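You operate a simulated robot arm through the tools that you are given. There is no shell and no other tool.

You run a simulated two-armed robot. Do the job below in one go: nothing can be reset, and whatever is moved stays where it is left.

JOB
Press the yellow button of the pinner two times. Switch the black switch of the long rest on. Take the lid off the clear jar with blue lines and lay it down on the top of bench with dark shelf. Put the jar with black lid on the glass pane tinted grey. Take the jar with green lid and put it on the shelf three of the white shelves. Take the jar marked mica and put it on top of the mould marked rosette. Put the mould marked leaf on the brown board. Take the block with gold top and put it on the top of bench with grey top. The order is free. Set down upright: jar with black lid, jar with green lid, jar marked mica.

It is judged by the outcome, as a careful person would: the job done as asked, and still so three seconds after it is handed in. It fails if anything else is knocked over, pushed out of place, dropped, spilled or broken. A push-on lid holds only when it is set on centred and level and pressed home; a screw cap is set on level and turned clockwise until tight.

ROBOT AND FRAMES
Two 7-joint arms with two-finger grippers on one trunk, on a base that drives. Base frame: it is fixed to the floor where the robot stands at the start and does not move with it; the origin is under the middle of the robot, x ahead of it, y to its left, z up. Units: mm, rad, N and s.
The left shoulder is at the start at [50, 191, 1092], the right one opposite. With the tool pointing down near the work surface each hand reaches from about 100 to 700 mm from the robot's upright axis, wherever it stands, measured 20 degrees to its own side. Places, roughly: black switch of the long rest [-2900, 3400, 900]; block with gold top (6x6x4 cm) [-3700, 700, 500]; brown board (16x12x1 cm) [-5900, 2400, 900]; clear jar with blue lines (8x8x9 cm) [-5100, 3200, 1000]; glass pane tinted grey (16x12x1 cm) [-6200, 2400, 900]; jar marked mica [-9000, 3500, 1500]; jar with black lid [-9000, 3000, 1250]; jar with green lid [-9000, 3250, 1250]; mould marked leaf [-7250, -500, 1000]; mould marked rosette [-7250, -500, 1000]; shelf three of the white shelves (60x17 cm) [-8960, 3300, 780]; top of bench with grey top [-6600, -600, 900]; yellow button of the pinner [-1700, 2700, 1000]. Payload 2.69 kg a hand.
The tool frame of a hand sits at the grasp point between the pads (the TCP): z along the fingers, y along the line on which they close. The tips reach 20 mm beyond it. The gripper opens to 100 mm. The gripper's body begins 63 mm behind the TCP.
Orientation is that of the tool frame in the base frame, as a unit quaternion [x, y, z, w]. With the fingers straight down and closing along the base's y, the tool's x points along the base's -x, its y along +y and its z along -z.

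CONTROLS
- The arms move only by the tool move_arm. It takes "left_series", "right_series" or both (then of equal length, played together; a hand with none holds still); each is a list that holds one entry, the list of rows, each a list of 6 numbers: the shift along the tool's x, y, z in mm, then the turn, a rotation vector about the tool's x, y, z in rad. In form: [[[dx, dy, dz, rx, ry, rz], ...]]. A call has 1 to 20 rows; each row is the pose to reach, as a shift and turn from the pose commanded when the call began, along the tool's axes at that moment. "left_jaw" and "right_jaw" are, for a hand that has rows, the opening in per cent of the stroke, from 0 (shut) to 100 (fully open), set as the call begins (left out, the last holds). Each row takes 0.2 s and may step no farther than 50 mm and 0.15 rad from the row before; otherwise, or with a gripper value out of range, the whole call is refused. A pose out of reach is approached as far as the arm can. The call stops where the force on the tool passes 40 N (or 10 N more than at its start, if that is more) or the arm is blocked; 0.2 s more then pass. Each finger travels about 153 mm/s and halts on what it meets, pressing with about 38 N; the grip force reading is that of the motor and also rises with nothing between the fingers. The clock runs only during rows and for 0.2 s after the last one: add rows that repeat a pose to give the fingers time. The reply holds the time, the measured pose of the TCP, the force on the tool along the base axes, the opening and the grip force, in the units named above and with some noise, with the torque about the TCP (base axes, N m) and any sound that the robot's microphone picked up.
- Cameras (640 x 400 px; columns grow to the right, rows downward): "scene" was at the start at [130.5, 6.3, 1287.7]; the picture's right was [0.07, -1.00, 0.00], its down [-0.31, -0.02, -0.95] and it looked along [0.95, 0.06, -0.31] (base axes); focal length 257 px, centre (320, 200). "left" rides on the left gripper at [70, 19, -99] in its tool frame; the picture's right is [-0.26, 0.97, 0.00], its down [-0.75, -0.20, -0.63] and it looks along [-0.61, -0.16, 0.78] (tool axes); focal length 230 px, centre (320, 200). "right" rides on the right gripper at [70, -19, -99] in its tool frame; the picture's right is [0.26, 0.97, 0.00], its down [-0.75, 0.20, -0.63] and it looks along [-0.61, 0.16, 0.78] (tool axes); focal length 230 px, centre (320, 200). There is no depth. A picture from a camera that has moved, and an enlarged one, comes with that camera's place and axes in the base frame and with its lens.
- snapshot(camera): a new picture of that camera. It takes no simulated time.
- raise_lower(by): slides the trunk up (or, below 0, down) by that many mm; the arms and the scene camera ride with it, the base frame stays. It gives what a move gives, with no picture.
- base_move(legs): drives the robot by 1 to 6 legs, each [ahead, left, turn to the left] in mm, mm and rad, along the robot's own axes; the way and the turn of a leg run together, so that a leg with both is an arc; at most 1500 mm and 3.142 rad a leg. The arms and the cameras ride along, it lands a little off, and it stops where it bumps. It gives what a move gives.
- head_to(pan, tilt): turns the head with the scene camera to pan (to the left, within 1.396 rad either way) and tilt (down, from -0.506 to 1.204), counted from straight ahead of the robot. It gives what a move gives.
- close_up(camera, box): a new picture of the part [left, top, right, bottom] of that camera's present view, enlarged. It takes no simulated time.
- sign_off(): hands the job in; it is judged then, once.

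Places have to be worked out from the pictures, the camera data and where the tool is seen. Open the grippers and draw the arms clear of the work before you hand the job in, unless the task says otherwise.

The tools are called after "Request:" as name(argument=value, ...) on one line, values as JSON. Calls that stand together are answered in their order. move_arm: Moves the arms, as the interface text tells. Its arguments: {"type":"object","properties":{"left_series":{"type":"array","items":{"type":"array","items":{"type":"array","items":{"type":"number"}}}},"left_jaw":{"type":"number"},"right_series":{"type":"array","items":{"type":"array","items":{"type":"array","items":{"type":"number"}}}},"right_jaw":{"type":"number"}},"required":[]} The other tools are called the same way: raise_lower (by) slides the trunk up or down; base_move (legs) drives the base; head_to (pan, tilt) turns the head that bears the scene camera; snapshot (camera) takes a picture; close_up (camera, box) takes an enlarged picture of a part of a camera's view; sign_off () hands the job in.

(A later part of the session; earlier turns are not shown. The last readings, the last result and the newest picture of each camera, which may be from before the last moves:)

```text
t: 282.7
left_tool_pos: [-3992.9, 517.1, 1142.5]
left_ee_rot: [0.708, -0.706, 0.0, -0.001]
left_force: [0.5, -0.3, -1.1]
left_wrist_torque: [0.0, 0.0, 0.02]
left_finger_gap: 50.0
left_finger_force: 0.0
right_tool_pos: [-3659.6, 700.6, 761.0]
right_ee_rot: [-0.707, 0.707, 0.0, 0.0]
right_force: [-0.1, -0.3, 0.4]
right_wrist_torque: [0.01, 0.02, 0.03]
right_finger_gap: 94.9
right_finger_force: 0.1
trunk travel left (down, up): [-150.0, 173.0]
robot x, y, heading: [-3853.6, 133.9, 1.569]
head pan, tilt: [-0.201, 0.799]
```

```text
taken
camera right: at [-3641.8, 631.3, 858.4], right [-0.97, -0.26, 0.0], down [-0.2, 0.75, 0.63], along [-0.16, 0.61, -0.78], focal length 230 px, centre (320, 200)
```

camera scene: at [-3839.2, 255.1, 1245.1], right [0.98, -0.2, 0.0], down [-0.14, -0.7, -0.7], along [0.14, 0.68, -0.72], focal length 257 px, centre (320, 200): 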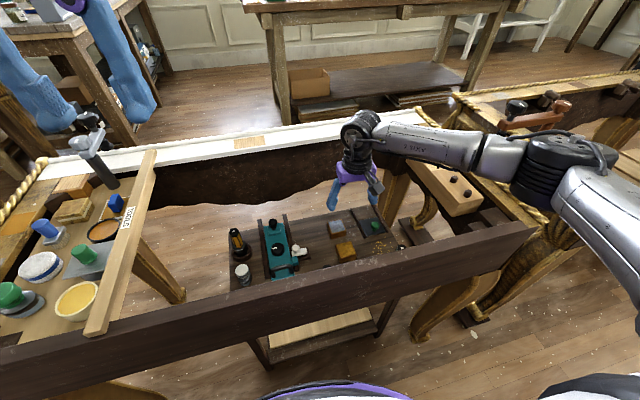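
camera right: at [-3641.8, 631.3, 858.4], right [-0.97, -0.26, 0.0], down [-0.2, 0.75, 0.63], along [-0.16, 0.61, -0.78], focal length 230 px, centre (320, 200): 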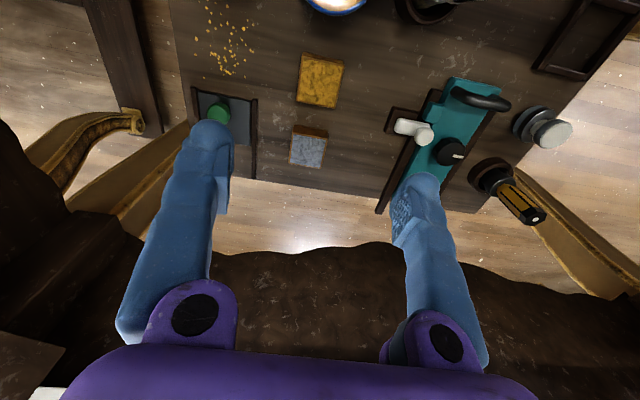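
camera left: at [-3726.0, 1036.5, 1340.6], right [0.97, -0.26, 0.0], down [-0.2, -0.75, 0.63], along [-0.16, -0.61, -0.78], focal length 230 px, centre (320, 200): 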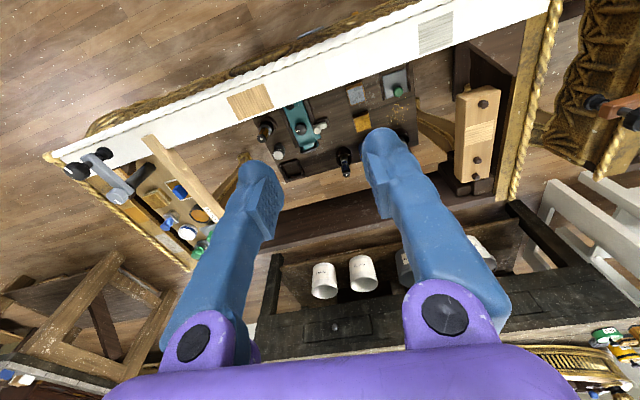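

Geometry estimate: elbow would pass close to the board at full depth, so I raise the trunk 70 mm and creep 30 mm closer for clearance, then re-check.

Request:
raise_lower(by=70)

Request:
base_move(legs=[[32, 0, 0]])

Request:
snapshot(camera="right")

```text
t: 283.8
left_tool_pos: [-3992.4, 515.7, 1212.5]
left_ee_rot: [0.708, -0.706, 0.0, -0.001]
left_force: [0.2, -0.4, -0.5]
left_wrist_torque: [-0.01, 0.04, 0.03]
left_finger_gap: 50.3
left_finger_force: 0.1
right_tool_pos: [-3660.7, 700.6, 831.4]
right_ee_rot: [0.707, -0.707, 0.0, 0.0]
right_force: [-0.2, 0.0, 0.4]
right_wrist_torque: [0.0, 0.0, 0.01]
right_finger_gap: 94.7
right_finger_force: 0.0
trunk travel left (down, up): [-220.0, 103.0]
robot x, y, heading: [-3853.2, 137.0, 1.569]
head pan, tilt: [-0.201, 0.799]
```

```text
t: 284.8
left_tool_pos: [-3994.3, 543.1, 1211.6]
left_ee_rot: [0.709, -0.705, 0.0, -0.001]
left_force: [-0.3, -0.9, 0.0]
left_wrist_torque: [0.01, -0.01, -0.03]
left_finger_gap: 49.9
left_finger_force: 0.1
right_tool_pos: [-3660.1, 727.7, 832.5]
right_ee_rot: [0.707, -0.707, 0.0, 0.0]
right_force: [0.1, 0.2, 0.1]
right_wrist_torque: [0.02, 0.0, 0.02]
right_finger_gap: 95.0
right_finger_force: 0.1
trunk travel left (down, up): [-220.0, 103.0]
robot x, y, heading: [-3851.9, 165.2, 1.575]
head pan, tilt: [-0.201, 0.799]
stopped in leg 1: the robot was blocked; the commanded pose is now the measured one
```

```text
taken
camera right: at [-3642.2, 658.7, 929.6], right [-0.97, -0.26, 0.0], down [-0.2, 0.75, 0.63], along [-0.16, 0.61, -0.78], focal length 230 px, centre (320, 200)
```

right: 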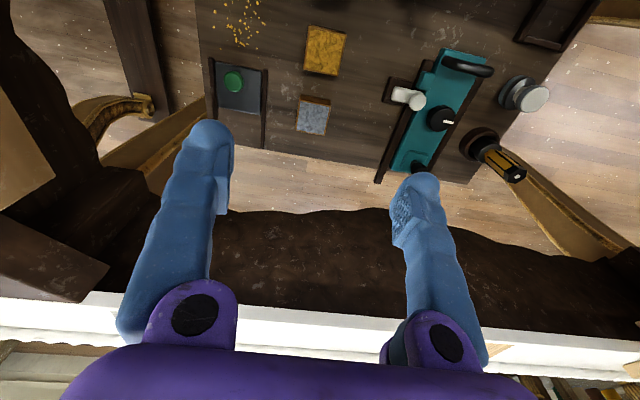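

It touched the trolley (same extent as before); the block hasn't shifted measurably (≈(-3660, 700)). I back off 6 mm and continue lowering the hand over the block to z≈620.

Request:
base_move(legs=[[-6, 0, 0]])

Request:
move_arm(right_series=[[[20, 0, 30, 0, 0, 0], [22, 0, 70, 0, 0, 0], [22, 0, 110, 0, 0, 0], [22, 0, 150, 0, 0, 0], [22, 0, 190, 0, 0, 0], [22, 0, 215, 0, 0, 0], [22, 0, 215, 0, 0, 0]]])

Request:
snapshot(camera="scene")

Request:
snapshot(camera="right")

```text
t: 285.6
left_tool_pos: [-3993.0, 538.5, 1211.0]
left_ee_rot: [0.709, -0.705, 0.0, -0.001]
left_force: [0.1, -0.1, -0.4]
left_wrist_torque: [0.01, -0.01, 0.01]
left_finger_gap: 49.9
left_finger_force: 0.1
right_tool_pos: [-3660.9, 722.7, 830.8]
right_ee_rot: [0.707, -0.707, 0.0, 0.0]
right_force: [-0.4, -0.1, 0.7]
right_wrist_torque: [0.05, -0.01, -0.01]
right_finger_gap: 95.1
right_finger_force: 0.0
trunk travel left (down, up): [-220.0, 103.0]
robot x, y, heading: [-3855.2, 160.0, 1.572]
head pan, tilt: [-0.201, 0.799]
```

```text
t: 287.1
left_tool_pos: [-3993.8, 539.0, 1211.6]
left_ee_rot: [0.709, -0.705, 0.001, 0.0]
left_force: [0.1, -0.4, -0.3]
left_wrist_torque: [-0.02, 0.0, 0.0]
left_finger_gap: 50.3
left_finger_force: 0.1
right_tool_pos: [-3657.8, 700.3, 615.2]
right_ee_rot: [0.707, -0.707, 0.0, 0.001]
right_force: [0.7, -0.3, 0.2]
right_wrist_torque: [0.01, 0.0, -0.02]
right_finger_gap: 94.8
right_finger_force: 0.0
trunk travel left (down, up): [-220.0, 103.0]
robot x, y, heading: [-3850.2, 159.1, 1.573]
head pan, tilt: [-0.201, 0.799]
```

```text
taken
camera scene: at [-3839.2, 277.2, 1315.2], right [0.98, -0.2, 0.0], down [-0.14, -0.7, -0.7], along [0.14, 0.68, -0.72], focal length 257 px, centre (320, 200)
```

scene: 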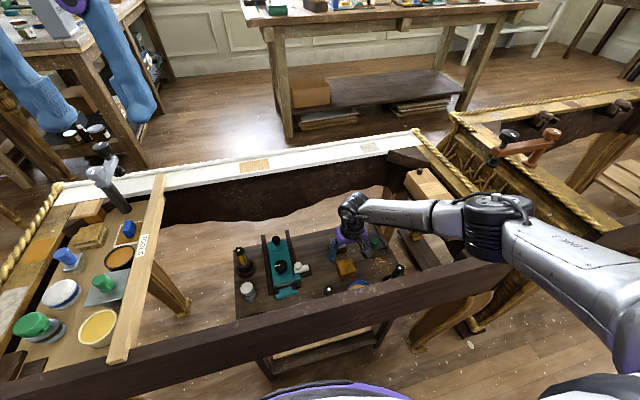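

```text
taken
camera right: at [-3640.7, 631.0, 713.3], right [-0.97, -0.26, 0.0], down [-0.2, 0.75, 0.63], along [-0.16, 0.61, -0.78], focal length 230 px, centre (320, 200)
```

right: 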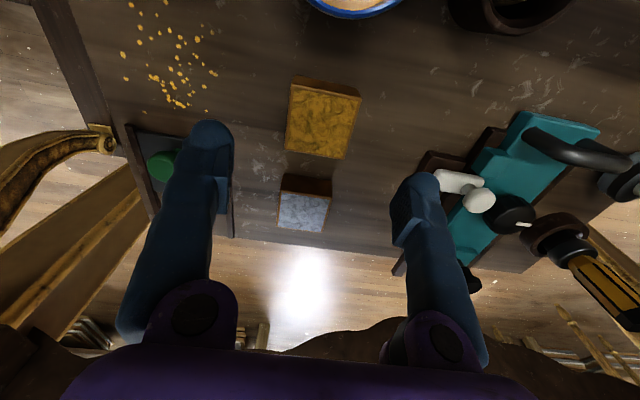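

The block is rotated about 5° CCW, centred (-3662, 703). I align the hand and descend further to z≈550.

Request:
move_arm(right_series=[[[-3, 3, 25, 0, 0, -0.05], [-3, 3, 50, 0, 0, -0.085], [-3, 3, 65, 0, 0, -0.085], [-3, 3, 65, 0, 0, -0.085]]])

Request:
snapshot(camera="scene")

Request:
snapshot(camera="right")

```text
t: 288.1
left_tool_pos: [-3992.9, 538.1, 1211.6]
left_ee_rot: [0.709, -0.705, 0.001, -0.001]
left_force: [-0.4, -0.8, 1.2]
left_wrist_torque: [0.02, -0.03, -0.02]
left_finger_gap: 50.2
left_finger_force: 0.0
right_tool_pos: [-3662.9, 703.7, 549.7]
right_ee_rot: [0.737, -0.676, 0.001, 0.0]
right_force: [0.4, -0.9, 0.0]
right_wrist_torque: [-0.01, -0.03, 0.04]
right_finger_gap: 95.0
right_finger_force: 0.0
trunk travel left (down, up): [-220.0, 103.0]
robot x, y, heading: [-3853.2, 159.7, 1.579]
head pan, tilt: [-0.201, 0.799]
```

```text
taken
camera scene: at [-3839.1, 277.2, 1315.2], right [0.98, -0.2, 0.0], down [-0.14, -0.7, -0.7], along [0.14, 0.68, -0.72], focal length 257 px, centre (320, 200)
```

scene: 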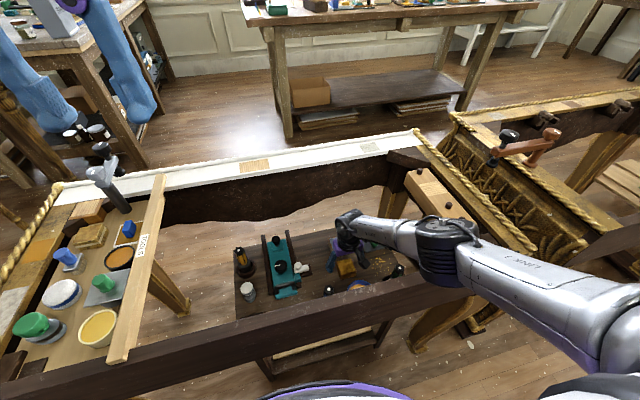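

```text
taken
camera right: at [-3638.7, 636.9, 648.1], right [-0.94, -0.34, 0.0], down [-0.26, 0.73, 0.63], along [-0.21, 0.59, -0.78], focal length 230 px, centre (320, 200)
```

right: 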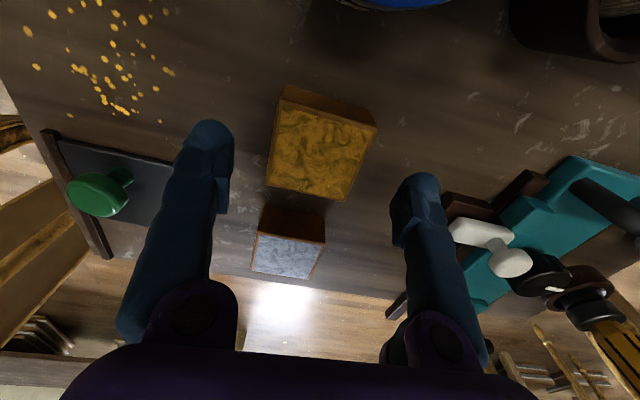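

Alignment is good (block centre (-3662, 705), same rotation as the hand). I descend the last 45 mm so the pads straddle the block.

Request:
move_arm(right_series=[[[-2, 0, 15, 0, 0, 0], [-2, 0, 30, 0, 0, 0], [-2, 0, 40, 0, 0, 0], [-2, 0, 46, 0, 0, 0], [-2, 0, 46, 0, 0, 0]]])

Request:
snapshot(camera="right")

Request:
snapshot(camera="scene")

```text
t: 289.4
left_tool_pos: [-3993.8, 539.1, 1211.5]
left_ee_rot: [0.709, -0.705, 0.0, 0.0]
left_force: [0.1, 0.5, 0.3]
left_wrist_torque: [0.02, 0.03, -0.01]
left_finger_gap: 50.1
left_finger_force: 0.1
right_tool_pos: [-3660.8, 692.1, 527.2]
right_ee_rot: [0.736, -0.677, 0.0, 0.001]
right_force: [0.6, -0.3, -0.3]
right_wrist_torque: [0.0, 0.0, -0.01]
right_finger_gap: 95.0
right_finger_force: 0.1
right hand out of reach, approached as far as the arm can: row 1, 2, 3, 4, 5
trunk travel left (down, up): [-220.0, 103.0]
robot x, y, heading: [-3850.2, 160.3, 1.573]
head pan, tilt: [-0.201, 0.799]
```

```text
taken
camera right: at [-3637.9, 623.8, 624.7], right [-0.94, -0.34, 0.0], down [-0.26, 0.73, 0.63], along [-0.21, 0.59, -0.78], focal length 230 px, centre (320, 200)
```

right: 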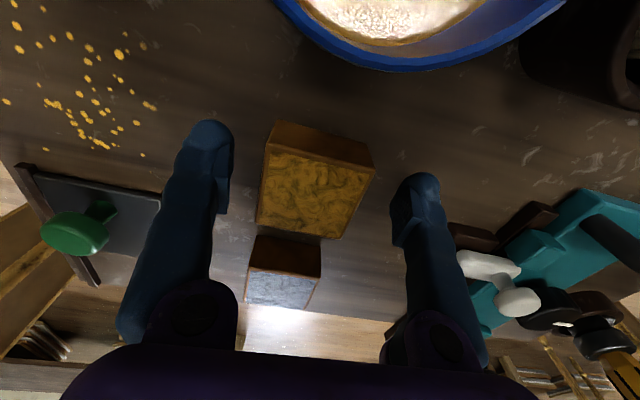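

```text
taken
camera scene: at [-3839.3, 277.3, 1315.1], right [0.98, -0.2, 0.0], down [-0.14, -0.7, -0.7], along [0.14, 0.68, -0.72], focal length 257 px, centre (320, 200)
```

scene: 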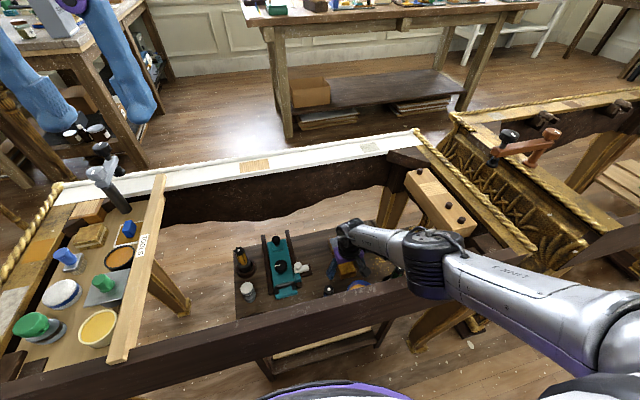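

The arm is at full stretch; a better way is standing sideways (right side toward the console) so the shoulder is much closer. I lift the hand straight out and retract it first.

Request:
move_arm(right_series=[[[0, 0, -45, 0, 0, 0], [0, 0, -90, 0, 0, 0], [0, 0, -135, 0, 0, 0], [0, 0, -180, 0, 0, 0], [0, 0, -225, 0, 0, 0], [0, 0, -270, 0, 0, 0], [0, 0, -315, 0, 0, 0], [0, 0, -360, 0, 0, 0], [0, 0, -405, 0, 0, 0], [0, 0, -450, 0, 0, 0], [0, 0, -495, 0, 0, 0], [40, 0, -520, 0, 0, 0], [80, 0, -540, 0, 0, 0], [120, 0, -560, 0, 0, 0], [160, 0, -580, 0, 0, 0], [200, 0, -600, 0, 0, 0], [240, 0, -620, 0, 0, 0]]])

Request:
base_move(legs=[[-200, 0, 0]])

Request:
snapshot(camera="scene")

```text
t: 292.9
left_tool_pos: [-3993.8, 539.2, 1211.1]
left_ee_rot: [0.709, -0.705, 0.0, -0.001]
left_force: [0.5, -0.3, 0.1]
left_wrist_torque: [0.01, 0.0, 0.02]
left_finger_gap: 50.2
left_finger_force: 0.0
right_tool_pos: [-3640.2, 452.0, 1148.9]
right_ee_rot: [0.736, -0.677, 0.001, -0.001]
right_force: [0.6, 0.3, 0.4]
right_wrist_torque: [0.02, 0.02, 0.01]
right_finger_gap: 95.0
right_finger_force: 0.1
trunk travel left (down, up): [-220.0, 103.0]
robot x, y, heading: [-3855.4, 156.0, 1.572]
head pan, tilt: [-0.201, 0.799]
```

```text
t: 294.5
left_tool_pos: [-3992.5, 340.8, 1211.2]
left_ee_rot: [0.708, -0.706, 0.001, -0.001]
left_force: [-0.6, 0.6, 0.3]
left_wrist_torque: [0.01, 0.0, 0.01]
left_finger_gap: 50.0
left_finger_force: 0.1
right_tool_pos: [-3639.2, 254.2, 1148.7]
right_ee_rot: [0.737, -0.676, 0.0, 0.0]
right_force: [0.0, -0.6, -0.1]
right_wrist_torque: [0.07, 0.0, 0.04]
right_finger_gap: 94.8
right_finger_force: 0.0
trunk travel left (down, up): [-220.0, 103.0]
robot x, y, heading: [-3847.8, -40.4, 1.573]
head pan, tilt: [-0.201, 0.799]
```

```text
taken
camera scene: at [-3838.8, 78.7, 1315.2], right [0.98, -0.2, 0.0], down [-0.14, -0.7, -0.7], along [0.14, 0.68, -0.72], focal length 257 px, centre (320, 200)
```

scene: 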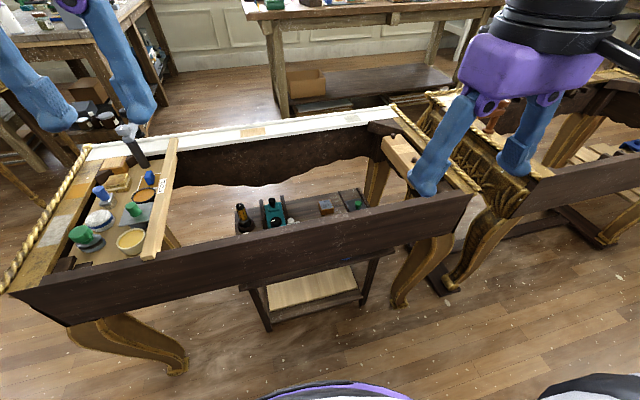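

Everything is undisturbed. I rotate left to face −x, then back up and side-step so my right side is next to the console, near the block.

Request:
base_move(legs=[[0, 0, 1.569], [-330, 0, 0], [0, -170, 0]])

Request:
head_to(pan=-1.2, tilt=0.8)

Request:
snapshot(camera="scene")

Request:
snapshot(camera="right")

```text
t: 302.3
left_tool_pos: [-3908.0, -7.6, 1211.4]
left_ee_rot: [1.0, 0.001, 0.0, -0.001]
left_force: [0.6, 0.8, 1.2]
left_wrist_torque: [0.0, 0.0, 0.02]
left_finger_gap: 50.1
left_finger_force: 0.0
right_tool_pos: [-3822.4, 346.8, 1148.6]
right_ee_rot: [0.999, 0.042, 0.0, 0.0]
right_force: [0.6, 0.2, 0.3]
right_wrist_torque: [-0.02, -0.03, -0.01]
right_finger_gap: 95.0
right_finger_force: 0.0
trunk travel left (down, up): [-220.0, 103.0]
robot x, y, heading: [-3528.1, 131.7, 3.138]
head pan, tilt: [-0.201, 0.799]
```

```text
t: 303.5
left_tool_pos: [-3907.7, -8.2, 1211.5]
left_ee_rot: [1.0, 0.001, 0.0, -0.001]
left_force: [-0.9, 0.4, -0.9]
left_wrist_torque: [0.02, -0.01, 0.01]
left_finger_gap: 49.8
left_finger_force: 0.0
right_tool_pos: [-3821.3, 345.2, 1148.7]
right_ee_rot: [0.999, 0.041, 0.0, 0.0]
right_force: [-0.4, -0.3, -0.5]
right_wrist_torque: [0.01, 0.01, 0.02]
right_finger_gap: 94.7
right_finger_force: 0.1
trunk travel left (down, up): [-220.0, 103.0]
robot x, y, heading: [-3530.8, 131.6, 3.138]
head pan, tilt: [-1.201, 0.799]
```

```text
taken
camera scene: at [-3599.2, 207.2, 1315.1], right [0.93, 0.36, 0.0], down [0.26, -0.67, -0.7], along [-0.25, 0.65, -0.72], focal length 257 px, centre (320, 200)
```

scene: 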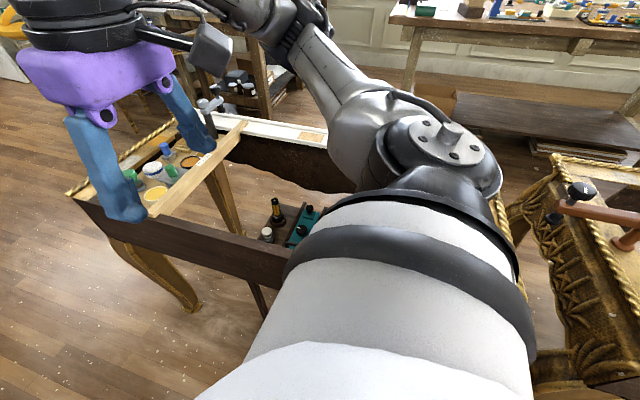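

```text
taken
camera right: at [-3754.5, 370.4, 1246.6], right [0.34, -0.94, 0.0], down [-0.73, -0.26, 0.63], along [-0.59, -0.21, -0.78], focal length 230 px, centre (320, 200)
```

right: 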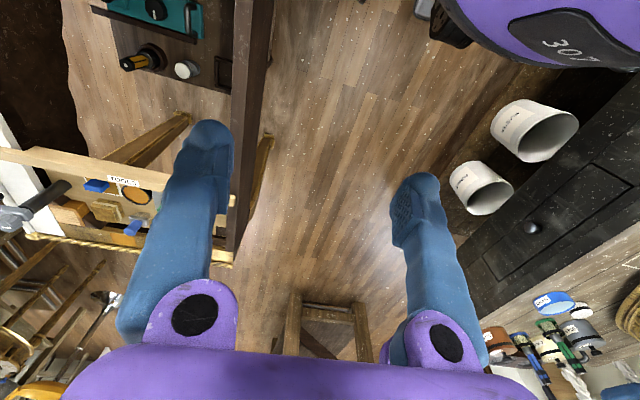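

The trunk hides the block from the head camera, but its position is known. I swing the right hand over to above the block (yawing 90° so it closes along x), at constant height.

Request:
move_arm(right_series=[[[15.7, -28.7, -5, 0, 0, 0.131], [31.4, -57.4, -10, 0, 0, 0.262], [47.1, -86, -15, 0, 0, 0.393], [62.8, -114.7, -20, 0, 0, 0.524], [78.5, -143.4, -20, 0, 0, 0.655], [94.2, -172.1, -20, 0, 0, 0.785], [110, -200.8, -20, 0, 0, 0.916], [125.7, -229.5, -20, 0, 0, 1.047], [141.4, -258.2, -20, 0, 0, 1.178], [157.1, -286.8, -20, 0, 0, 1.309], [172.8, -315.5, -20, 0, 0, 1.44], [188.5, -344.2, -20, 0, 0, 1.571], [188.5, -344.2, -20, 0, 0, 1.571]]])

Request:
snapshot(camera="scene")

Request:
snapshot(camera="right")

```text
t: 306.3
left_tool_pos: [-3907.2, -9.2, 1211.4]
left_ee_rot: [1.0, 0.001, 0.0, -0.001]
left_force: [0.6, -0.9, -0.1]
left_wrist_torque: [0.07, -0.01, -0.01]
left_finger_gap: 50.1
left_finger_force: 0.1
right_tool_pos: [-3872.6, 631.6, 1129.7]
right_ee_rot: [0.735, -0.678, -0.001, -0.001]
right_force: [-0.3, 0.3, 0.4]
right_wrist_torque: [0.04, -0.03, -0.02]
right_finger_gap: 94.9
right_finger_force: 0.0
right hand out of reach, approached as far as the arm can: row 5, 6, 7, 8, 9, 10, 11, 12, 13
trunk travel left (down, up): [-220.0, 103.0]
robot x, y, heading: [-3526.9, 130.4, 3.138]
head pan, tilt: [-1.201, 0.799]
```

```text
taken
camera scene: at [-3598.7, 206.4, 1315.2], right [0.93, 0.36, 0.0], down [0.26, -0.67, -0.7], along [-0.25, 0.65, -0.72], focal length 257 px, centre (320, 200)
```

scene: 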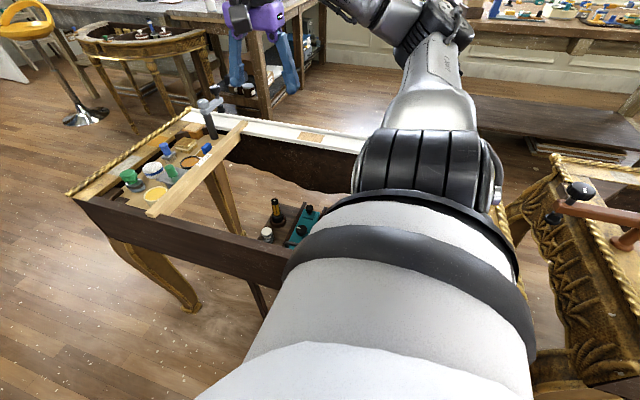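

```text
taken
camera right: at [-3849.5, 563.8, 1226.9], right [-0.94, -0.34, 0.0], down [-0.26, 0.73, 0.63], along [-0.21, 0.59, -0.78], focal length 230 px, centre (320, 200)
```

right: 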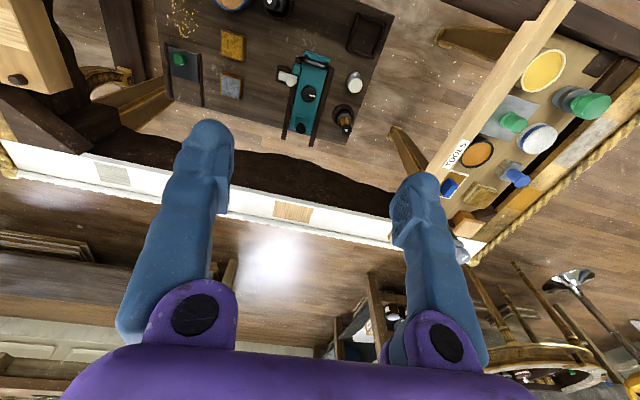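

The shoulder can't swing that far sideways (limit ≈55° right). Standing rotated ~45° with the right shoulder toward the console should do: I turn 45° right and shift so the axis is at about (-3662, 155).

Request:
base_move(legs=[[0, 0, -0.785], [113, 78, 0]])

Request:
head_to(pan=-0.9, tilt=0.8)

Request:
snapshot(camera="scene")

Request:
snapshot(camera="right")

```text
t: 309.8
left_tool_pos: [-4029.0, 327.3, 1211.3]
left_ee_rot: [0.924, -0.383, 0.001, -0.001]
left_force: [-1.2, -0.4, 0.2]
left_wrist_torque: [-0.01, 0.0, 0.03]
left_finger_gap: 50.1
left_finger_force: 0.1
right_tool_pos: [-3550.9, 752.3, 1128.4]
right_ee_rot: [-0.419, 0.908, 0.0, -0.001]
right_force: [-0.3, 0.2, 0.5]
right_wrist_torque: [0.03, -0.02, 0.0]
right_finger_gap: 94.9
right_finger_force: 0.1
trunk travel left (down, up): [-220.0, 103.0]
robot x, y, heading: [-3663.8, 158.7, 2.35]
head pan, tilt: [-1.201, 0.799]
```

```text
t: 310.6
left_tool_pos: [-4027.8, 326.0, 1210.8]
left_ee_rot: [0.924, -0.382, 0.001, -0.001]
left_force: [-0.4, -0.4, 0.4]
left_wrist_torque: [0.0, 0.0, -0.01]
left_finger_gap: 50.0
left_finger_force: 0.0
right_tool_pos: [-3550.1, 753.1, 1129.4]
right_ee_rot: [-0.419, 0.908, -0.001, 0.0]
right_force: [0.4, -0.8, -0.2]
right_wrist_torque: [0.0, 0.0, -0.02]
right_finger_gap: 95.1
right_finger_force: 0.1
trunk travel left (down, up): [-220.0, 103.0]
robot x, y, heading: [-3660.5, 157.7, 2.355]
head pan, tilt: [-0.901, 0.799]
```

```text
taken
camera scene: at [-3681.1, 263.6, 1315.1], right [0.99, -0.12, 0.0], down [-0.08, -0.71, -0.7], along [0.08, 0.69, -0.72], focal length 257 px, centre (320, 200)
```

scene: 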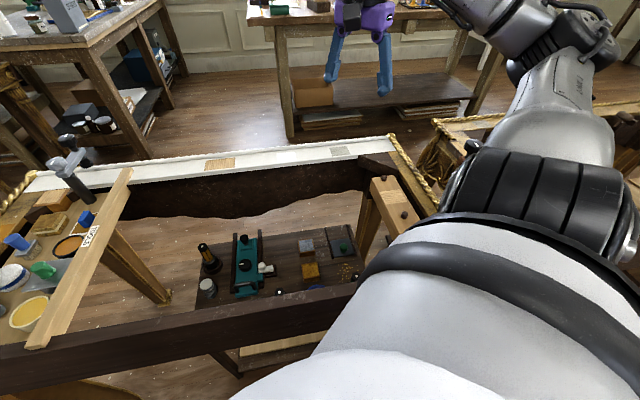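

```text
taken
camera right: at [-3581.8, 688.0, 1226.7], right [-0.9, 0.43, 0.0], down [0.33, 0.7, 0.63], along [0.27, 0.57, -0.78], focal length 230 px, centre (320, 200)
```

right: 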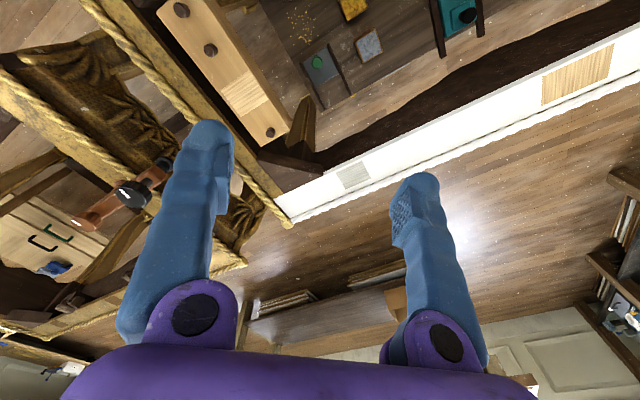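

The block is visible to the head camera again. I move the right hand above it at height, rotating the hand back so it closes along x.

Request:
move_arm(right_series=[[[18.2, 9, 0, 0, 0, -0.132], [36.4, 18, 0, 0, 0, -0.265], [54.6, 27, 10, 0, 0, -0.397], [72.8, 36, 20, 0, 0, -0.53], [91, 45, 40, 0, 0, -0.662], [109.2, 54.1, 60, 0, 0, -0.794], [109.2, 54.1, 100, 0, 0, -0.794], [109.2, 54.1, 140, 0, 0, -0.794], [109.2, 54.1, 180, 0, 0, -0.794], [109.2, 54.1, 220, 0, 0, -0.794], [109.2, 54.1, 220, 0, 0, -0.794]]])

Request:
snapshot(camera="scene")

Request:
snapshot(camera="right")

```text
t: 312.9
left_tool_pos: [-4027.8, 326.1, 1212.3]
left_ee_rot: [0.924, -0.383, 0.0, -0.001]
left_force: [-0.1, -0.1, 0.0]
left_wrist_torque: [-0.02, 0.02, -0.01]
left_finger_gap: 49.7
left_finger_force: 0.1
right_tool_pos: [-3660.3, 704.3, 907.3]
right_ee_rot: [0.738, -0.674, 0.0, 0.0]
right_force: [0.2, 0.5, 0.4]
right_wrist_torque: [0.03, 0.01, 0.01]
right_finger_gap: 94.8
right_finger_force: 0.0
trunk travel left (down, up): [-220.0, 103.0]
robot x, y, heading: [-3656.7, 155.9, 2.353]
head pan, tilt: [-0.901, 0.799]
```

```text
taken
camera scene: at [-3681.3, 263.4, 1315.2], right [0.99, -0.12, 0.0], down [-0.08, -0.71, -0.7], along [0.08, 0.69, -0.72], focal length 257 px, centre (320, 200)
```

scene: 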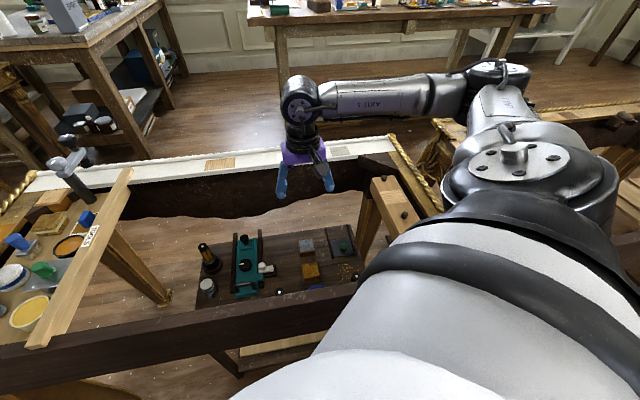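

```text
taken
camera right: at [-3637.2, 637.5, 1005.7], right [-0.94, -0.34, 0.0], down [-0.27, 0.73, 0.63], along [-0.22, 0.59, -0.78], focal length 230 px, centre (320, 200)
```

right: 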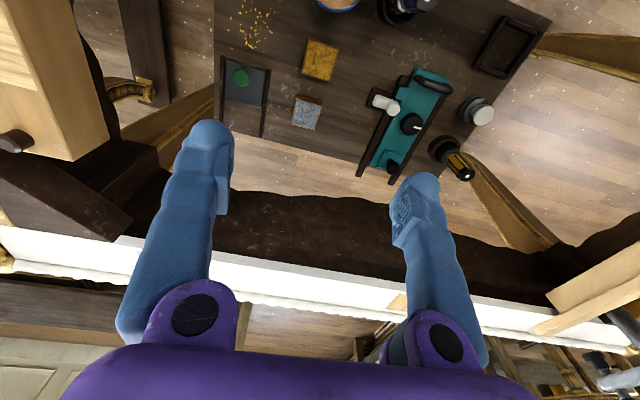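

Good posture: elbow is well over to the right. I lower in stages and watch the elbow relative to the wooden block with bolts at the console's end.

Request:
move_arm(right_series=[[[0, 0, 45, 0, 0, 0], [0, 0, 90, 0, 0, 0], [0, 0, 135, 0, 0, 0], [0, 0, 180, 0, 0, 0], [0, 0, 225, 0, 0, 0], [0, 0, 270, 0, 0, 0], [0, 0, 300, 0, 0, 0]]])

Request:
snapshot(camera="scene")

Request:
snapshot(camera="right")

```text
t: 314.6
left_tool_pos: [-4029.5, 325.9, 1211.1]
left_ee_rot: [0.924, -0.383, 0.0, 0.0]
left_force: [-0.1, -0.5, 0.9]
left_wrist_torque: [0.0, 0.0, 0.0]
left_finger_gap: 50.0
left_finger_force: 0.1
right_tool_pos: [-3663.6, 704.8, 606.8]
right_ee_rot: [0.738, -0.674, -0.001, 0.001]
right_force: [-0.3, 0.0, 0.3]
right_wrist_torque: [0.02, 0.01, -0.02]
right_finger_gap: 95.0
right_finger_force: 0.1
trunk travel left (down, up): [-220.0, 103.0]
robot x, y, heading: [-3660.9, 157.1, 2.351]
head pan, tilt: [-0.901, 0.799]
```

```text
taken
camera scene: at [-3681.3, 263.8, 1315.2], right [0.99, -0.12, 0.0], down [-0.08, -0.71, -0.7], along [0.08, 0.69, -0.72], focal length 257 px, centre (320, 200)
```

scene: 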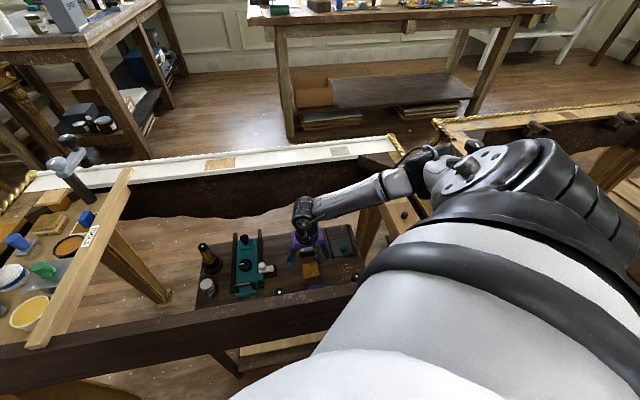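

```text
taken
camera right: at [-3639.7, 637.3, 705.2], right [-0.94, -0.34, 0.0], down [-0.27, 0.73, 0.63], along [-0.22, 0.59, -0.78], focal length 230 px, centre (320, 200)
```

right: 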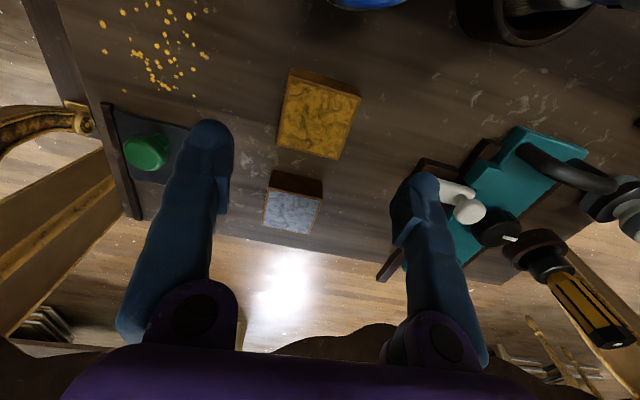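

To keep the elbow well clear of the wooden bar I raise the trunk 35 mm (still within reach) and then descend over the block.

Request:
raise_lower(by=35)

Request:
move_arm(right_series=[[[0, 0, 40, 0, 0, 0], [0, 0, 80, 0, 0, 0], [0, 0, 100, 0, 0, 0], [0, 0, 100, 0, 0, 0]]])

Request:
snapshot(camera="right")

Request:
snapshot(camera="scene")

```text
t: 315.3
left_tool_pos: [-4028.6, 326.9, 1245.6]
left_ee_rot: [0.924, -0.382, 0.0, -0.001]
left_force: [0.2, 0.1, 0.7]
left_wrist_torque: [-0.01, 0.0, 0.04]
left_finger_gap: 49.9
left_finger_force: 0.0
right_tool_pos: [-3663.2, 705.2, 642.3]
right_ee_rot: [0.738, -0.675, 0.0, -0.001]
right_force: [-0.7, -1.4, 0.9]
right_wrist_torque: [0.03, 0.01, -0.03]
right_finger_gap: 94.9
right_finger_force: 0.0
trunk travel left (down, up): [-255.0, 68.0]
robot x, y, heading: [-3659.0, 157.9, 2.356]
head pan, tilt: [-0.901, 0.799]
```

```text
t: 316.3
left_tool_pos: [-4027.4, 325.9, 1245.6]
left_ee_rot: [0.924, -0.383, 0.0, -0.001]
left_force: [0.1, -0.2, 0.1]
left_wrist_torque: [-0.02, 0.0, 0.03]
left_finger_gap: 50.1
left_finger_force: 0.1
right_tool_pos: [-3663.2, 704.3, 542.6]
right_ee_rot: [0.737, -0.675, 0.0, 0.0]
right_force: [0.4, 0.7, -0.1]
right_wrist_torque: [-0.01, 0.0, -0.02]
right_finger_gap: 95.1
right_finger_force: 0.0
trunk travel left (down, up): [-255.0, 68.0]
robot x, y, heading: [-3660.2, 155.0, 2.355]
head pan, tilt: [-0.901, 0.799]
```

```text
taken
camera right: at [-3639.7, 637.2, 640.7], right [-0.94, -0.34, 0.0], down [-0.27, 0.73, 0.63], along [-0.22, 0.59, -0.78], focal length 230 px, centre (320, 200)
```

right: 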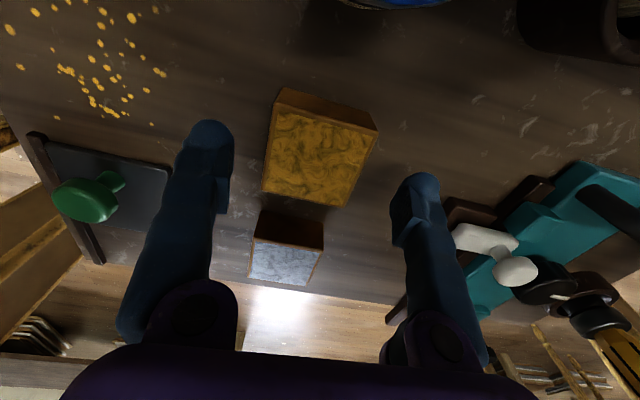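

```text
taken
camera scene: at [-3681.2, 263.5, 1350.2], right [0.99, -0.12, 0.0], down [-0.08, -0.71, -0.7], along [0.08, 0.69, -0.72], focal length 257 px, centre (320, 200)
```

scene: 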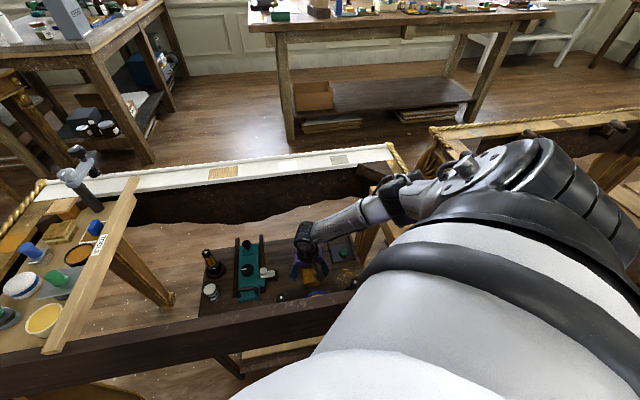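

Aligned over the block. Descend the final 37 mm.

Request:
move_arm(right_series=[[[0, 0, 15, 0, 0, 0], [0, 0, 28, 0, 0, 0], [0, 0, 37, 0, 0, 0], [0, 0, 37, 0, 0, 0]]])

Request:
snapshot(camera="right")

```text
t: 317.3
left_tool_pos: [-4026.5, 322.2, 1248.6]
left_ee_rot: [0.924, -0.383, -0.001, -0.002]
left_force: [-0.9, -0.4, 0.0]
left_wrist_torque: [0.01, 0.02, -0.01]
left_finger_gap: 50.0
left_finger_force: 0.0
right_tool_pos: [-3663.5, 704.9, 511.2]
right_ee_rot: [0.738, -0.675, 0.0, -0.001]
right_force: [9.4, -15.9, 46.9]
right_wrist_torque: [-0.36, 0.1, 0.43]
right_finger_gap: 95.0
right_finger_force: 0.0
trunk travel left (down, up): [-255.0, 68.0]
robot x, y, heading: [-3662.4, 154.2, 2.35]
head pan, tilt: [-0.901, 0.799]
stopped in row 4 (right hand): the force on the tool passed its limit at 50 N (the readings are from after the stop); the commanded pose is now the measured one
```

```text
taken
camera right: at [-3639.4, 637.2, 609.8], right [-0.94, -0.34, 0.0], down [-0.27, 0.73, 0.63], along [-0.22, 0.59, -0.78], focal length 230 px, centre (320, 200)
```

right: 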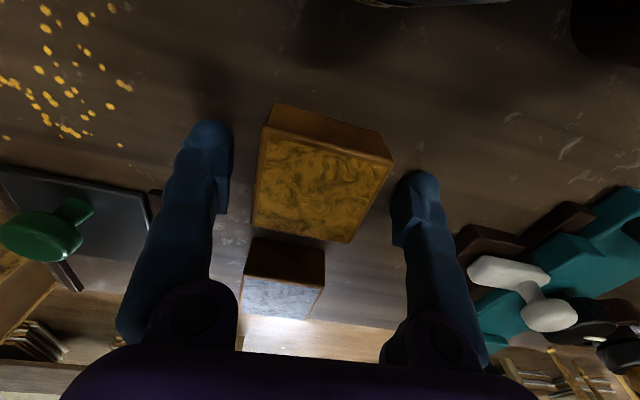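

The tips touched the tray (at z≈490, so the block top is ≈530). I rise 5 mm and close the jaw on the block.

Request:
move_arm(right_series=[[[0, 0, -5, 0, 0, 0], [0, 0, -5, 0, 0, 0]]])

Request:
move_arm(right_series=[[[0, 0, 0, 0, 0, 0], [0, 0, 0, 0, 0, 0], [0, 0, 0, 0, 0, 0], [0, 0, 0, 0, 0, 0]]], right_jaw=30)

Request:
snapshot(camera="right")

```text
t: 317.9
left_tool_pos: [-4027.9, 325.5, 1246.2]
left_ee_rot: [0.924, -0.383, 0.001, -0.001]
left_force: [-0.3, -0.8, -0.3]
left_wrist_torque: [-0.03, -0.04, -0.01]
left_finger_gap: 49.8
left_finger_force: 0.1
right_tool_pos: [-3663.5, 707.9, 512.0]
right_ee_rot: [0.739, -0.674, 0.0, -0.001]
right_force: [0.6, -1.1, 0.5]
right_wrist_torque: [0.01, -0.02, 0.01]
right_finger_gap: 95.0
right_finger_force: 0.1
trunk travel left (down, up): [-255.0, 68.0]
robot x, y, heading: [-3659.3, 154.0, 2.355]
head pan, tilt: [-0.901, 0.799]
```

```text
t: 318.9
left_tool_pos: [-4027.2, 323.3, 1246.1]
left_ee_rot: [0.924, -0.383, -0.001, -0.002]
left_force: [-1.0, 0.8, 0.0]
left_wrist_torque: [-0.02, 0.02, -0.01]
left_finger_gap: 50.1
left_finger_force: 0.1
right_tool_pos: [-3663.3, 707.6, 516.3]
right_ee_rot: [0.738, -0.675, -0.002, -0.002]
right_force: [-1.7, 6.5, 20.0]
right_wrist_torque: [0.13, 0.0, 0.02]
right_finger_gap: 54.6
right_finger_force: 38.4
trunk travel left (down, up): [-255.0, 68.0]
robot x, y, heading: [-3661.9, 154.9, 2.355]
head pan, tilt: [-0.901, 0.799]
```

```text
taken
camera right: at [-3640.0, 639.8, 612.7], right [-0.94, -0.34, 0.0], down [-0.27, 0.73, 0.63], along [-0.22, 0.59, -0.77], focal length 230 px, centre (320, 200)
```

right: 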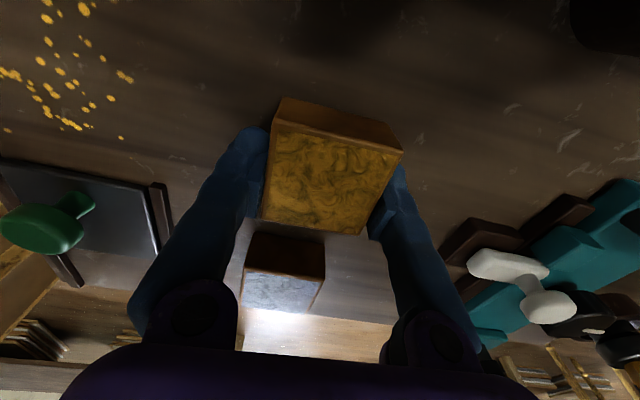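

Gripped (gap 54.6 mm, 38 N). I lift slowly and verify the block comes with the hand.

Request:
move_arm(right_series=[[[0, 0, -10, 0, 0, 0], [0, 0, -20, 0, 0, 0], [0, 0, -40, 0, 0, 0], [0, 0, -60, 0, 0, 0], [0, 0, -60, 0, 0, 0]]])

Request:
snapshot(camera="right")

```text
t: 320.1
left_tool_pos: [-4028.0, 327.3, 1246.3]
left_ee_rot: [0.923, -0.384, 0.0, 0.0]
left_force: [0.0, 0.5, -0.2]
left_wrist_torque: [0.04, 0.0, -0.04]
left_finger_gap: 50.0
left_finger_force: 0.2
right_tool_pos: [-3664.2, 706.4, 573.0]
right_ee_rot: [0.738, -0.675, 0.0, -0.001]
right_force: [-0.4, -0.6, -0.7]
right_wrist_torque: [-0.01, -0.03, -0.01]
right_finger_gap: 54.5
right_finger_force: 37.8
trunk travel left (down, up): [-255.0, 68.0]
robot x, y, heading: [-3655.7, 154.2, 2.356]
head pan, tilt: [-0.901, 0.799]
```

```text
taken
camera right: at [-3639.4, 638.6, 671.4], right [-0.94, -0.34, 0.0], down [-0.27, 0.73, 0.63], along [-0.22, 0.59, -0.78], focal length 230 px, centre (320, 200)
```

right: 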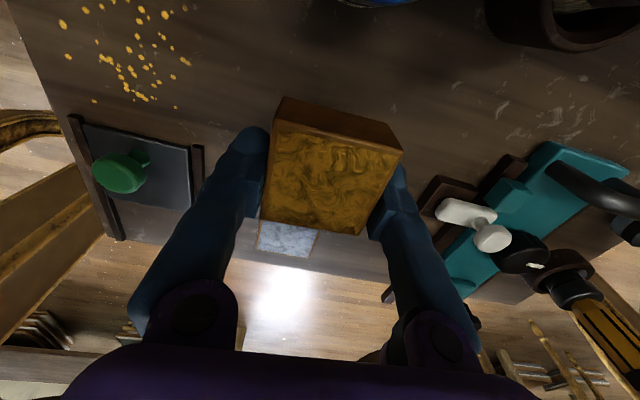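

The block is held and rises. I lift it straight up to z≈1120.

Request:
move_arm(right_series=[[[0, 0, -45, 0, 0, 0], [0, 0, -90, 0, 0, 0], [0, 0, -135, 0, 0, 0], [0, 0, -180, 0, 0, 0], [0, 0, -225, 0, 0, 0], [0, 0, -270, 0, 0, 0], [0, 0, -315, 0, 0, 0], [0, 0, -360, 0, 0, 0], [0, 0, -405, 0, 0, 0], [0, 0, -450, 0, 0, 0], [0, 0, -495, 0, 0, 0], [0, 0, -540, 0, 0, 0], [0, 0, -540, 0, 0, 0]]])

Request:
snapshot(camera="scene")

Request:
snapshot(camera="right")

```text
t: 322.9
left_tool_pos: [-4028.6, 327.1, 1245.4]
left_ee_rot: [0.924, -0.382, 0.001, -0.002]
left_force: [-0.1, 0.5, 0.0]
left_wrist_torque: [-0.03, 0.02, 0.02]
left_finger_gap: 50.0
left_finger_force: 0.1
right_tool_pos: [-3663.3, 703.1, 1110.5]
right_ee_rot: [0.738, -0.674, 0.002, 0.0]
right_force: [0.4, 1.5, -0.9]
right_wrist_torque: [0.0, 0.01, 0.0]
right_finger_gap: 54.8
right_finger_force: 38.1
trunk travel left (down, up): [-255.0, 68.0]
robot x, y, heading: [-3658.8, 154.9, 2.354]
head pan, tilt: [-0.901, 0.799]
```

```text
taken
camera scene: at [-3681.0, 263.9, 1350.1], right [0.99, -0.12, 0.0], down [-0.08, -0.71, -0.7], along [0.08, 0.69, -0.72], focal length 257 px, centre (320, 200)
```

scene: 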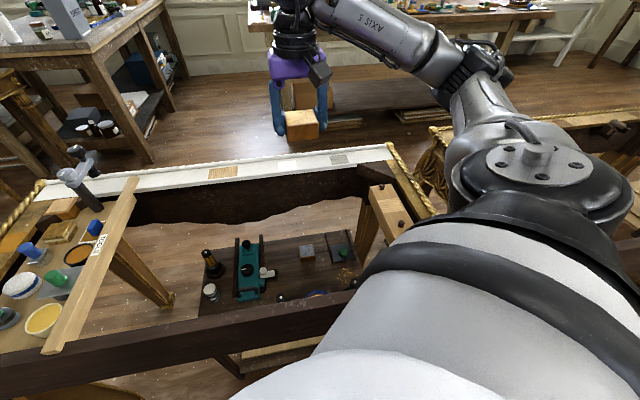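

```text
taken
camera right: at [-3639.3, 635.7, 1208.8], right [-0.94, -0.34, 0.0], down [-0.27, 0.73, 0.63], along [-0.21, 0.59, -0.78], focal length 230 px, centre (320, 200)
```

right: 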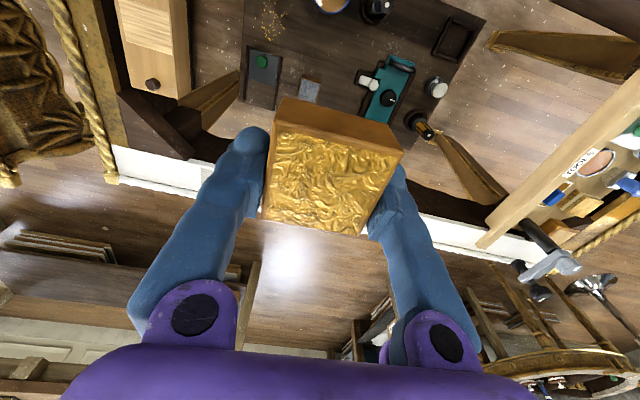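

The gold-topped block is securely held, gold side up. I bring the right hand in toward the robot and raise it for travel.

Request:
move_arm(right_series=[[[19.5, 23.5, -10, 0, 0, -0.117], [39, 47, -20, 0, 0, -0.234], [58.5, 70.4, -30, 0, 0, -0.35], [78, 93.9, -40, 0, 0, -0.467], [97.5, 117.3, -50, 0, 0, -0.584], [117, 140.8, -60, 0, 0, -0.7], [117, 140.8, -60, 0, 0, -0.7]]])

Request:
base_move(legs=[[-96, 95, 0], [882, 886, 0]])

Request:
snapshot(camera="right")

Request:
head_to(pan=0.8, tilt=0.4)

Request:
snapshot(camera="scene")

```text
t: 324.5
left_tool_pos: [-4028.0, 327.5, 1247.2]
left_ee_rot: [0.924, -0.382, 0.0, 0.0]
left_force: [-0.5, -0.4, -0.6]
left_wrist_torque: [0.0, 0.01, -0.02]
left_finger_gap: 49.8
left_finger_force: 0.1
right_tool_pos: [-3792.6, 577.9, 1171.2]
right_ee_rot: [0.925, -0.38, 0.001, 0.0]
right_force: [-0.2, 0.3, 0.0]
right_wrist_torque: [0.02, 0.05, 0.03]
right_finger_gap: 54.6
right_finger_force: 37.9
trunk travel left (down, up): [-255.0, 68.0]
robot x, y, heading: [-3661.6, 154.9, 2.351]
head pan, tilt: [-0.901, 0.799]
```

```text
t: 333.6
left_tool_pos: [-5275.5, 207.5, 1246.3]
left_ee_rot: [0.922, -0.387, 0.0, -0.001]
left_force: [-0.5, 0.6, -0.3]
left_wrist_torque: [-0.02, 0.0, -0.02]
left_finger_gap: 50.1
left_finger_force: 0.1
right_tool_pos: [-5037.5, 456.6, 1171.7]
right_ee_rot: [0.923, -0.385, -0.001, -0.001]
right_force: [0.5, -0.2, -1.1]
right_wrist_torque: [0.02, 0.01, -0.03]
right_finger_gap: 54.5
right_finger_force: 38.0
trunk travel left (down, up): [-255.0, 68.0]
robot x, y, heading: [-4910.5, 31.6, 2.344]
head pan, tilt: [-0.901, 0.799]
```

```text
taken
camera right: at [-4977.2, 420.7, 1270.0], right [-0.51, -0.86, 0.0], down [-0.67, 0.39, 0.63], along [-0.54, 0.32, -0.78], focal length 230 px, centre (320, 200)
```

right: 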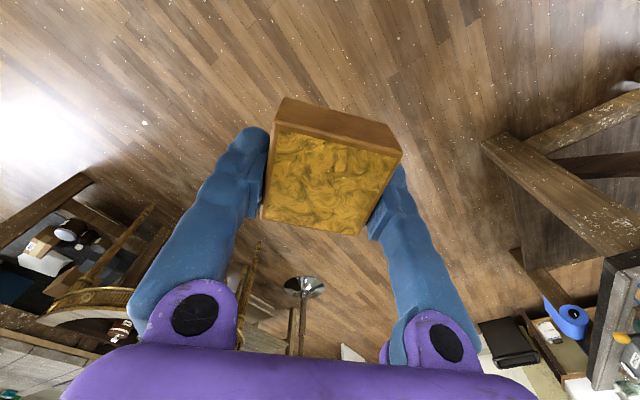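

```text
t: 335.4
left_tool_pos: [-5276.6, 208.0, 1247.8]
left_ee_rot: [0.922, -0.386, 0.001, -0.001]
left_force: [-0.4, 0.3, -0.6]
left_wrist_torque: [0.0, -0.03, -0.02]
left_finger_gap: 50.0
left_finger_force: 0.0
right_tool_pos: [-5038.8, 456.5, 1171.8]
right_ee_rot: [0.923, -0.385, 0.0, 0.0]
right_force: [0.0, 0.3, -0.5]
right_wrist_torque: [-0.01, 0.03, 0.04]
right_finger_gap: 54.5
right_finger_force: 38.2
trunk travel left (down, up): [-255.0, 68.0]
robot x, y, heading: [-4907.6, 35.9, 2.346]
head pan, tilt: [0.799, 0.4]
```

```text
taken
camera scene: at [-5032.5, 61.3, 1385.2], right [0.0, 1.0, 0.0], down [0.39, 0.0, -0.92], along [-0.92, 0.0, -0.39], focal length 257 px, centre (320, 200)
```

scene: 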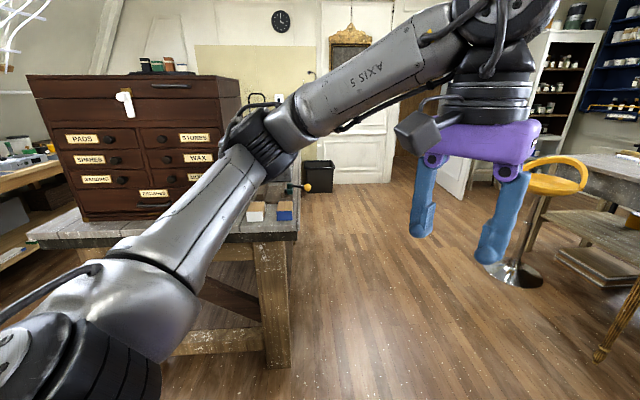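

Travelling fine. I move to the north side of the grey-topped bench and turn to face −x to look along it.

Request:
base_move(legs=[[759, 225, 0], [0, 0, 0.8]])

Request:
head_to(pan=0.5, tilt=0.4)

Request:
snapshot(camera="scene")

Request:
head_to(pan=0.0, tilt=0.3)

Request:
snapshot(camera="scene")

```text
t: 341.7
left_tool_pos: [-5972.1, 258.7, 1246.5]
left_ee_rot: [1.0, 0.006, 0.0, -0.001]
left_force: [-0.7, 0.5, 0.1]
left_wrist_torque: [0.02, 0.02, 0.01]
left_finger_gap: 49.9
left_finger_force: 0.1
right_tool_pos: [-5988.3, 604.0, 1171.7]
right_ee_rot: [1.0, 0.008, 0.0, 0.0]
right_force: [0.7, -0.1, -0.6]
right_wrist_torque: [-0.02, 0.02, 0.0]
right_finger_gap: 54.7
right_finger_force: 37.8
trunk travel left (down, up): [-255.0, 68.0]
robot x, y, heading: [-5590.7, 401.2, -3.128]
head pan, tilt: [0.799, 0.4]
```

```text
t: 342.5
left_tool_pos: [-5971.9, 258.4, 1246.5]
left_ee_rot: [1.0, 0.006, 0.0, -0.001]
left_force: [-1.0, 0.6, -0.3]
left_wrist_torque: [0.0, 0.01, 0.03]
left_finger_gap: 50.0
left_finger_force: 0.0
right_tool_pos: [-5988.9, 603.0, 1171.6]
right_ee_rot: [1.0, 0.009, -0.001, 0.0]
right_force: [-0.3, -0.6, -0.6]
right_wrist_torque: [0.01, 0.03, 0.01]
right_finger_gap: 54.8
right_finger_force: 37.9
trunk travel left (down, up): [-255.0, 68.0]
robot x, y, heading: [-5595.6, 400.8, -3.127]
head pan, tilt: [0.499, 0.4]
```

```text
taken
camera scene: at [-5716.1, 357.5, 1385.2], right [-0.49, 0.87, 0.0], down [0.34, 0.19, -0.92], along [-0.8, -0.45, -0.39], focal length 257 px, centre (320, 200)
```

scene: 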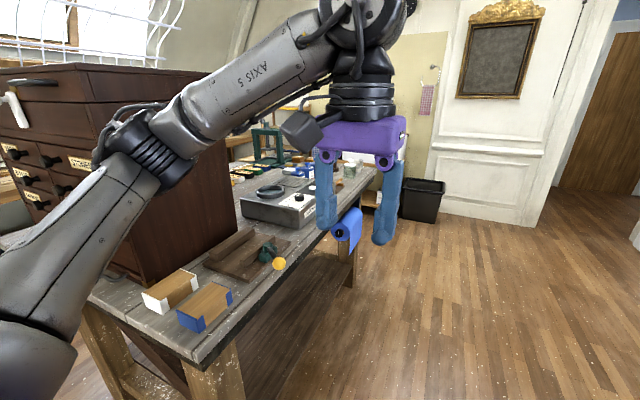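

```text
t: 343.4
left_tool_pos: [-5972.1, 259.0, 1246.5]
left_ee_rot: [1.0, 0.005, 0.0, -0.001]
left_force: [-0.5, 0.0, -0.1]
left_wrist_torque: [0.01, 0.03, -0.03]
left_finger_gap: 50.0
left_finger_force: 0.1
right_tool_pos: [-5988.4, 602.4, 1172.0]
right_ee_rot: [1.0, 0.009, 0.0, 0.0]
right_force: [-0.1, 0.0, -0.6]
right_wrist_torque: [0.02, 0.0, 0.0]
right_finger_gap: 54.4
right_finger_force: 38.0
trunk travel left (down, up): [-255.0, 68.0]
robot x, y, heading: [-5595.6, 400.0, -3.129]
head pan, tilt: [0.0, 0.3]
```

```text
taken
camera scene: at [-5728.6, 401.7, 1394.5], right [-0.01, 1.0, 0.0], down [0.3, 0.0, -0.96], along [-0.96, -0.01, -0.3], focal length 257 px, centre (320, 200)
```

scene: 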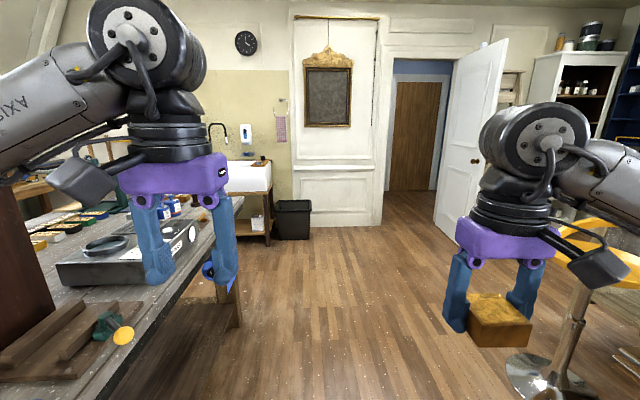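

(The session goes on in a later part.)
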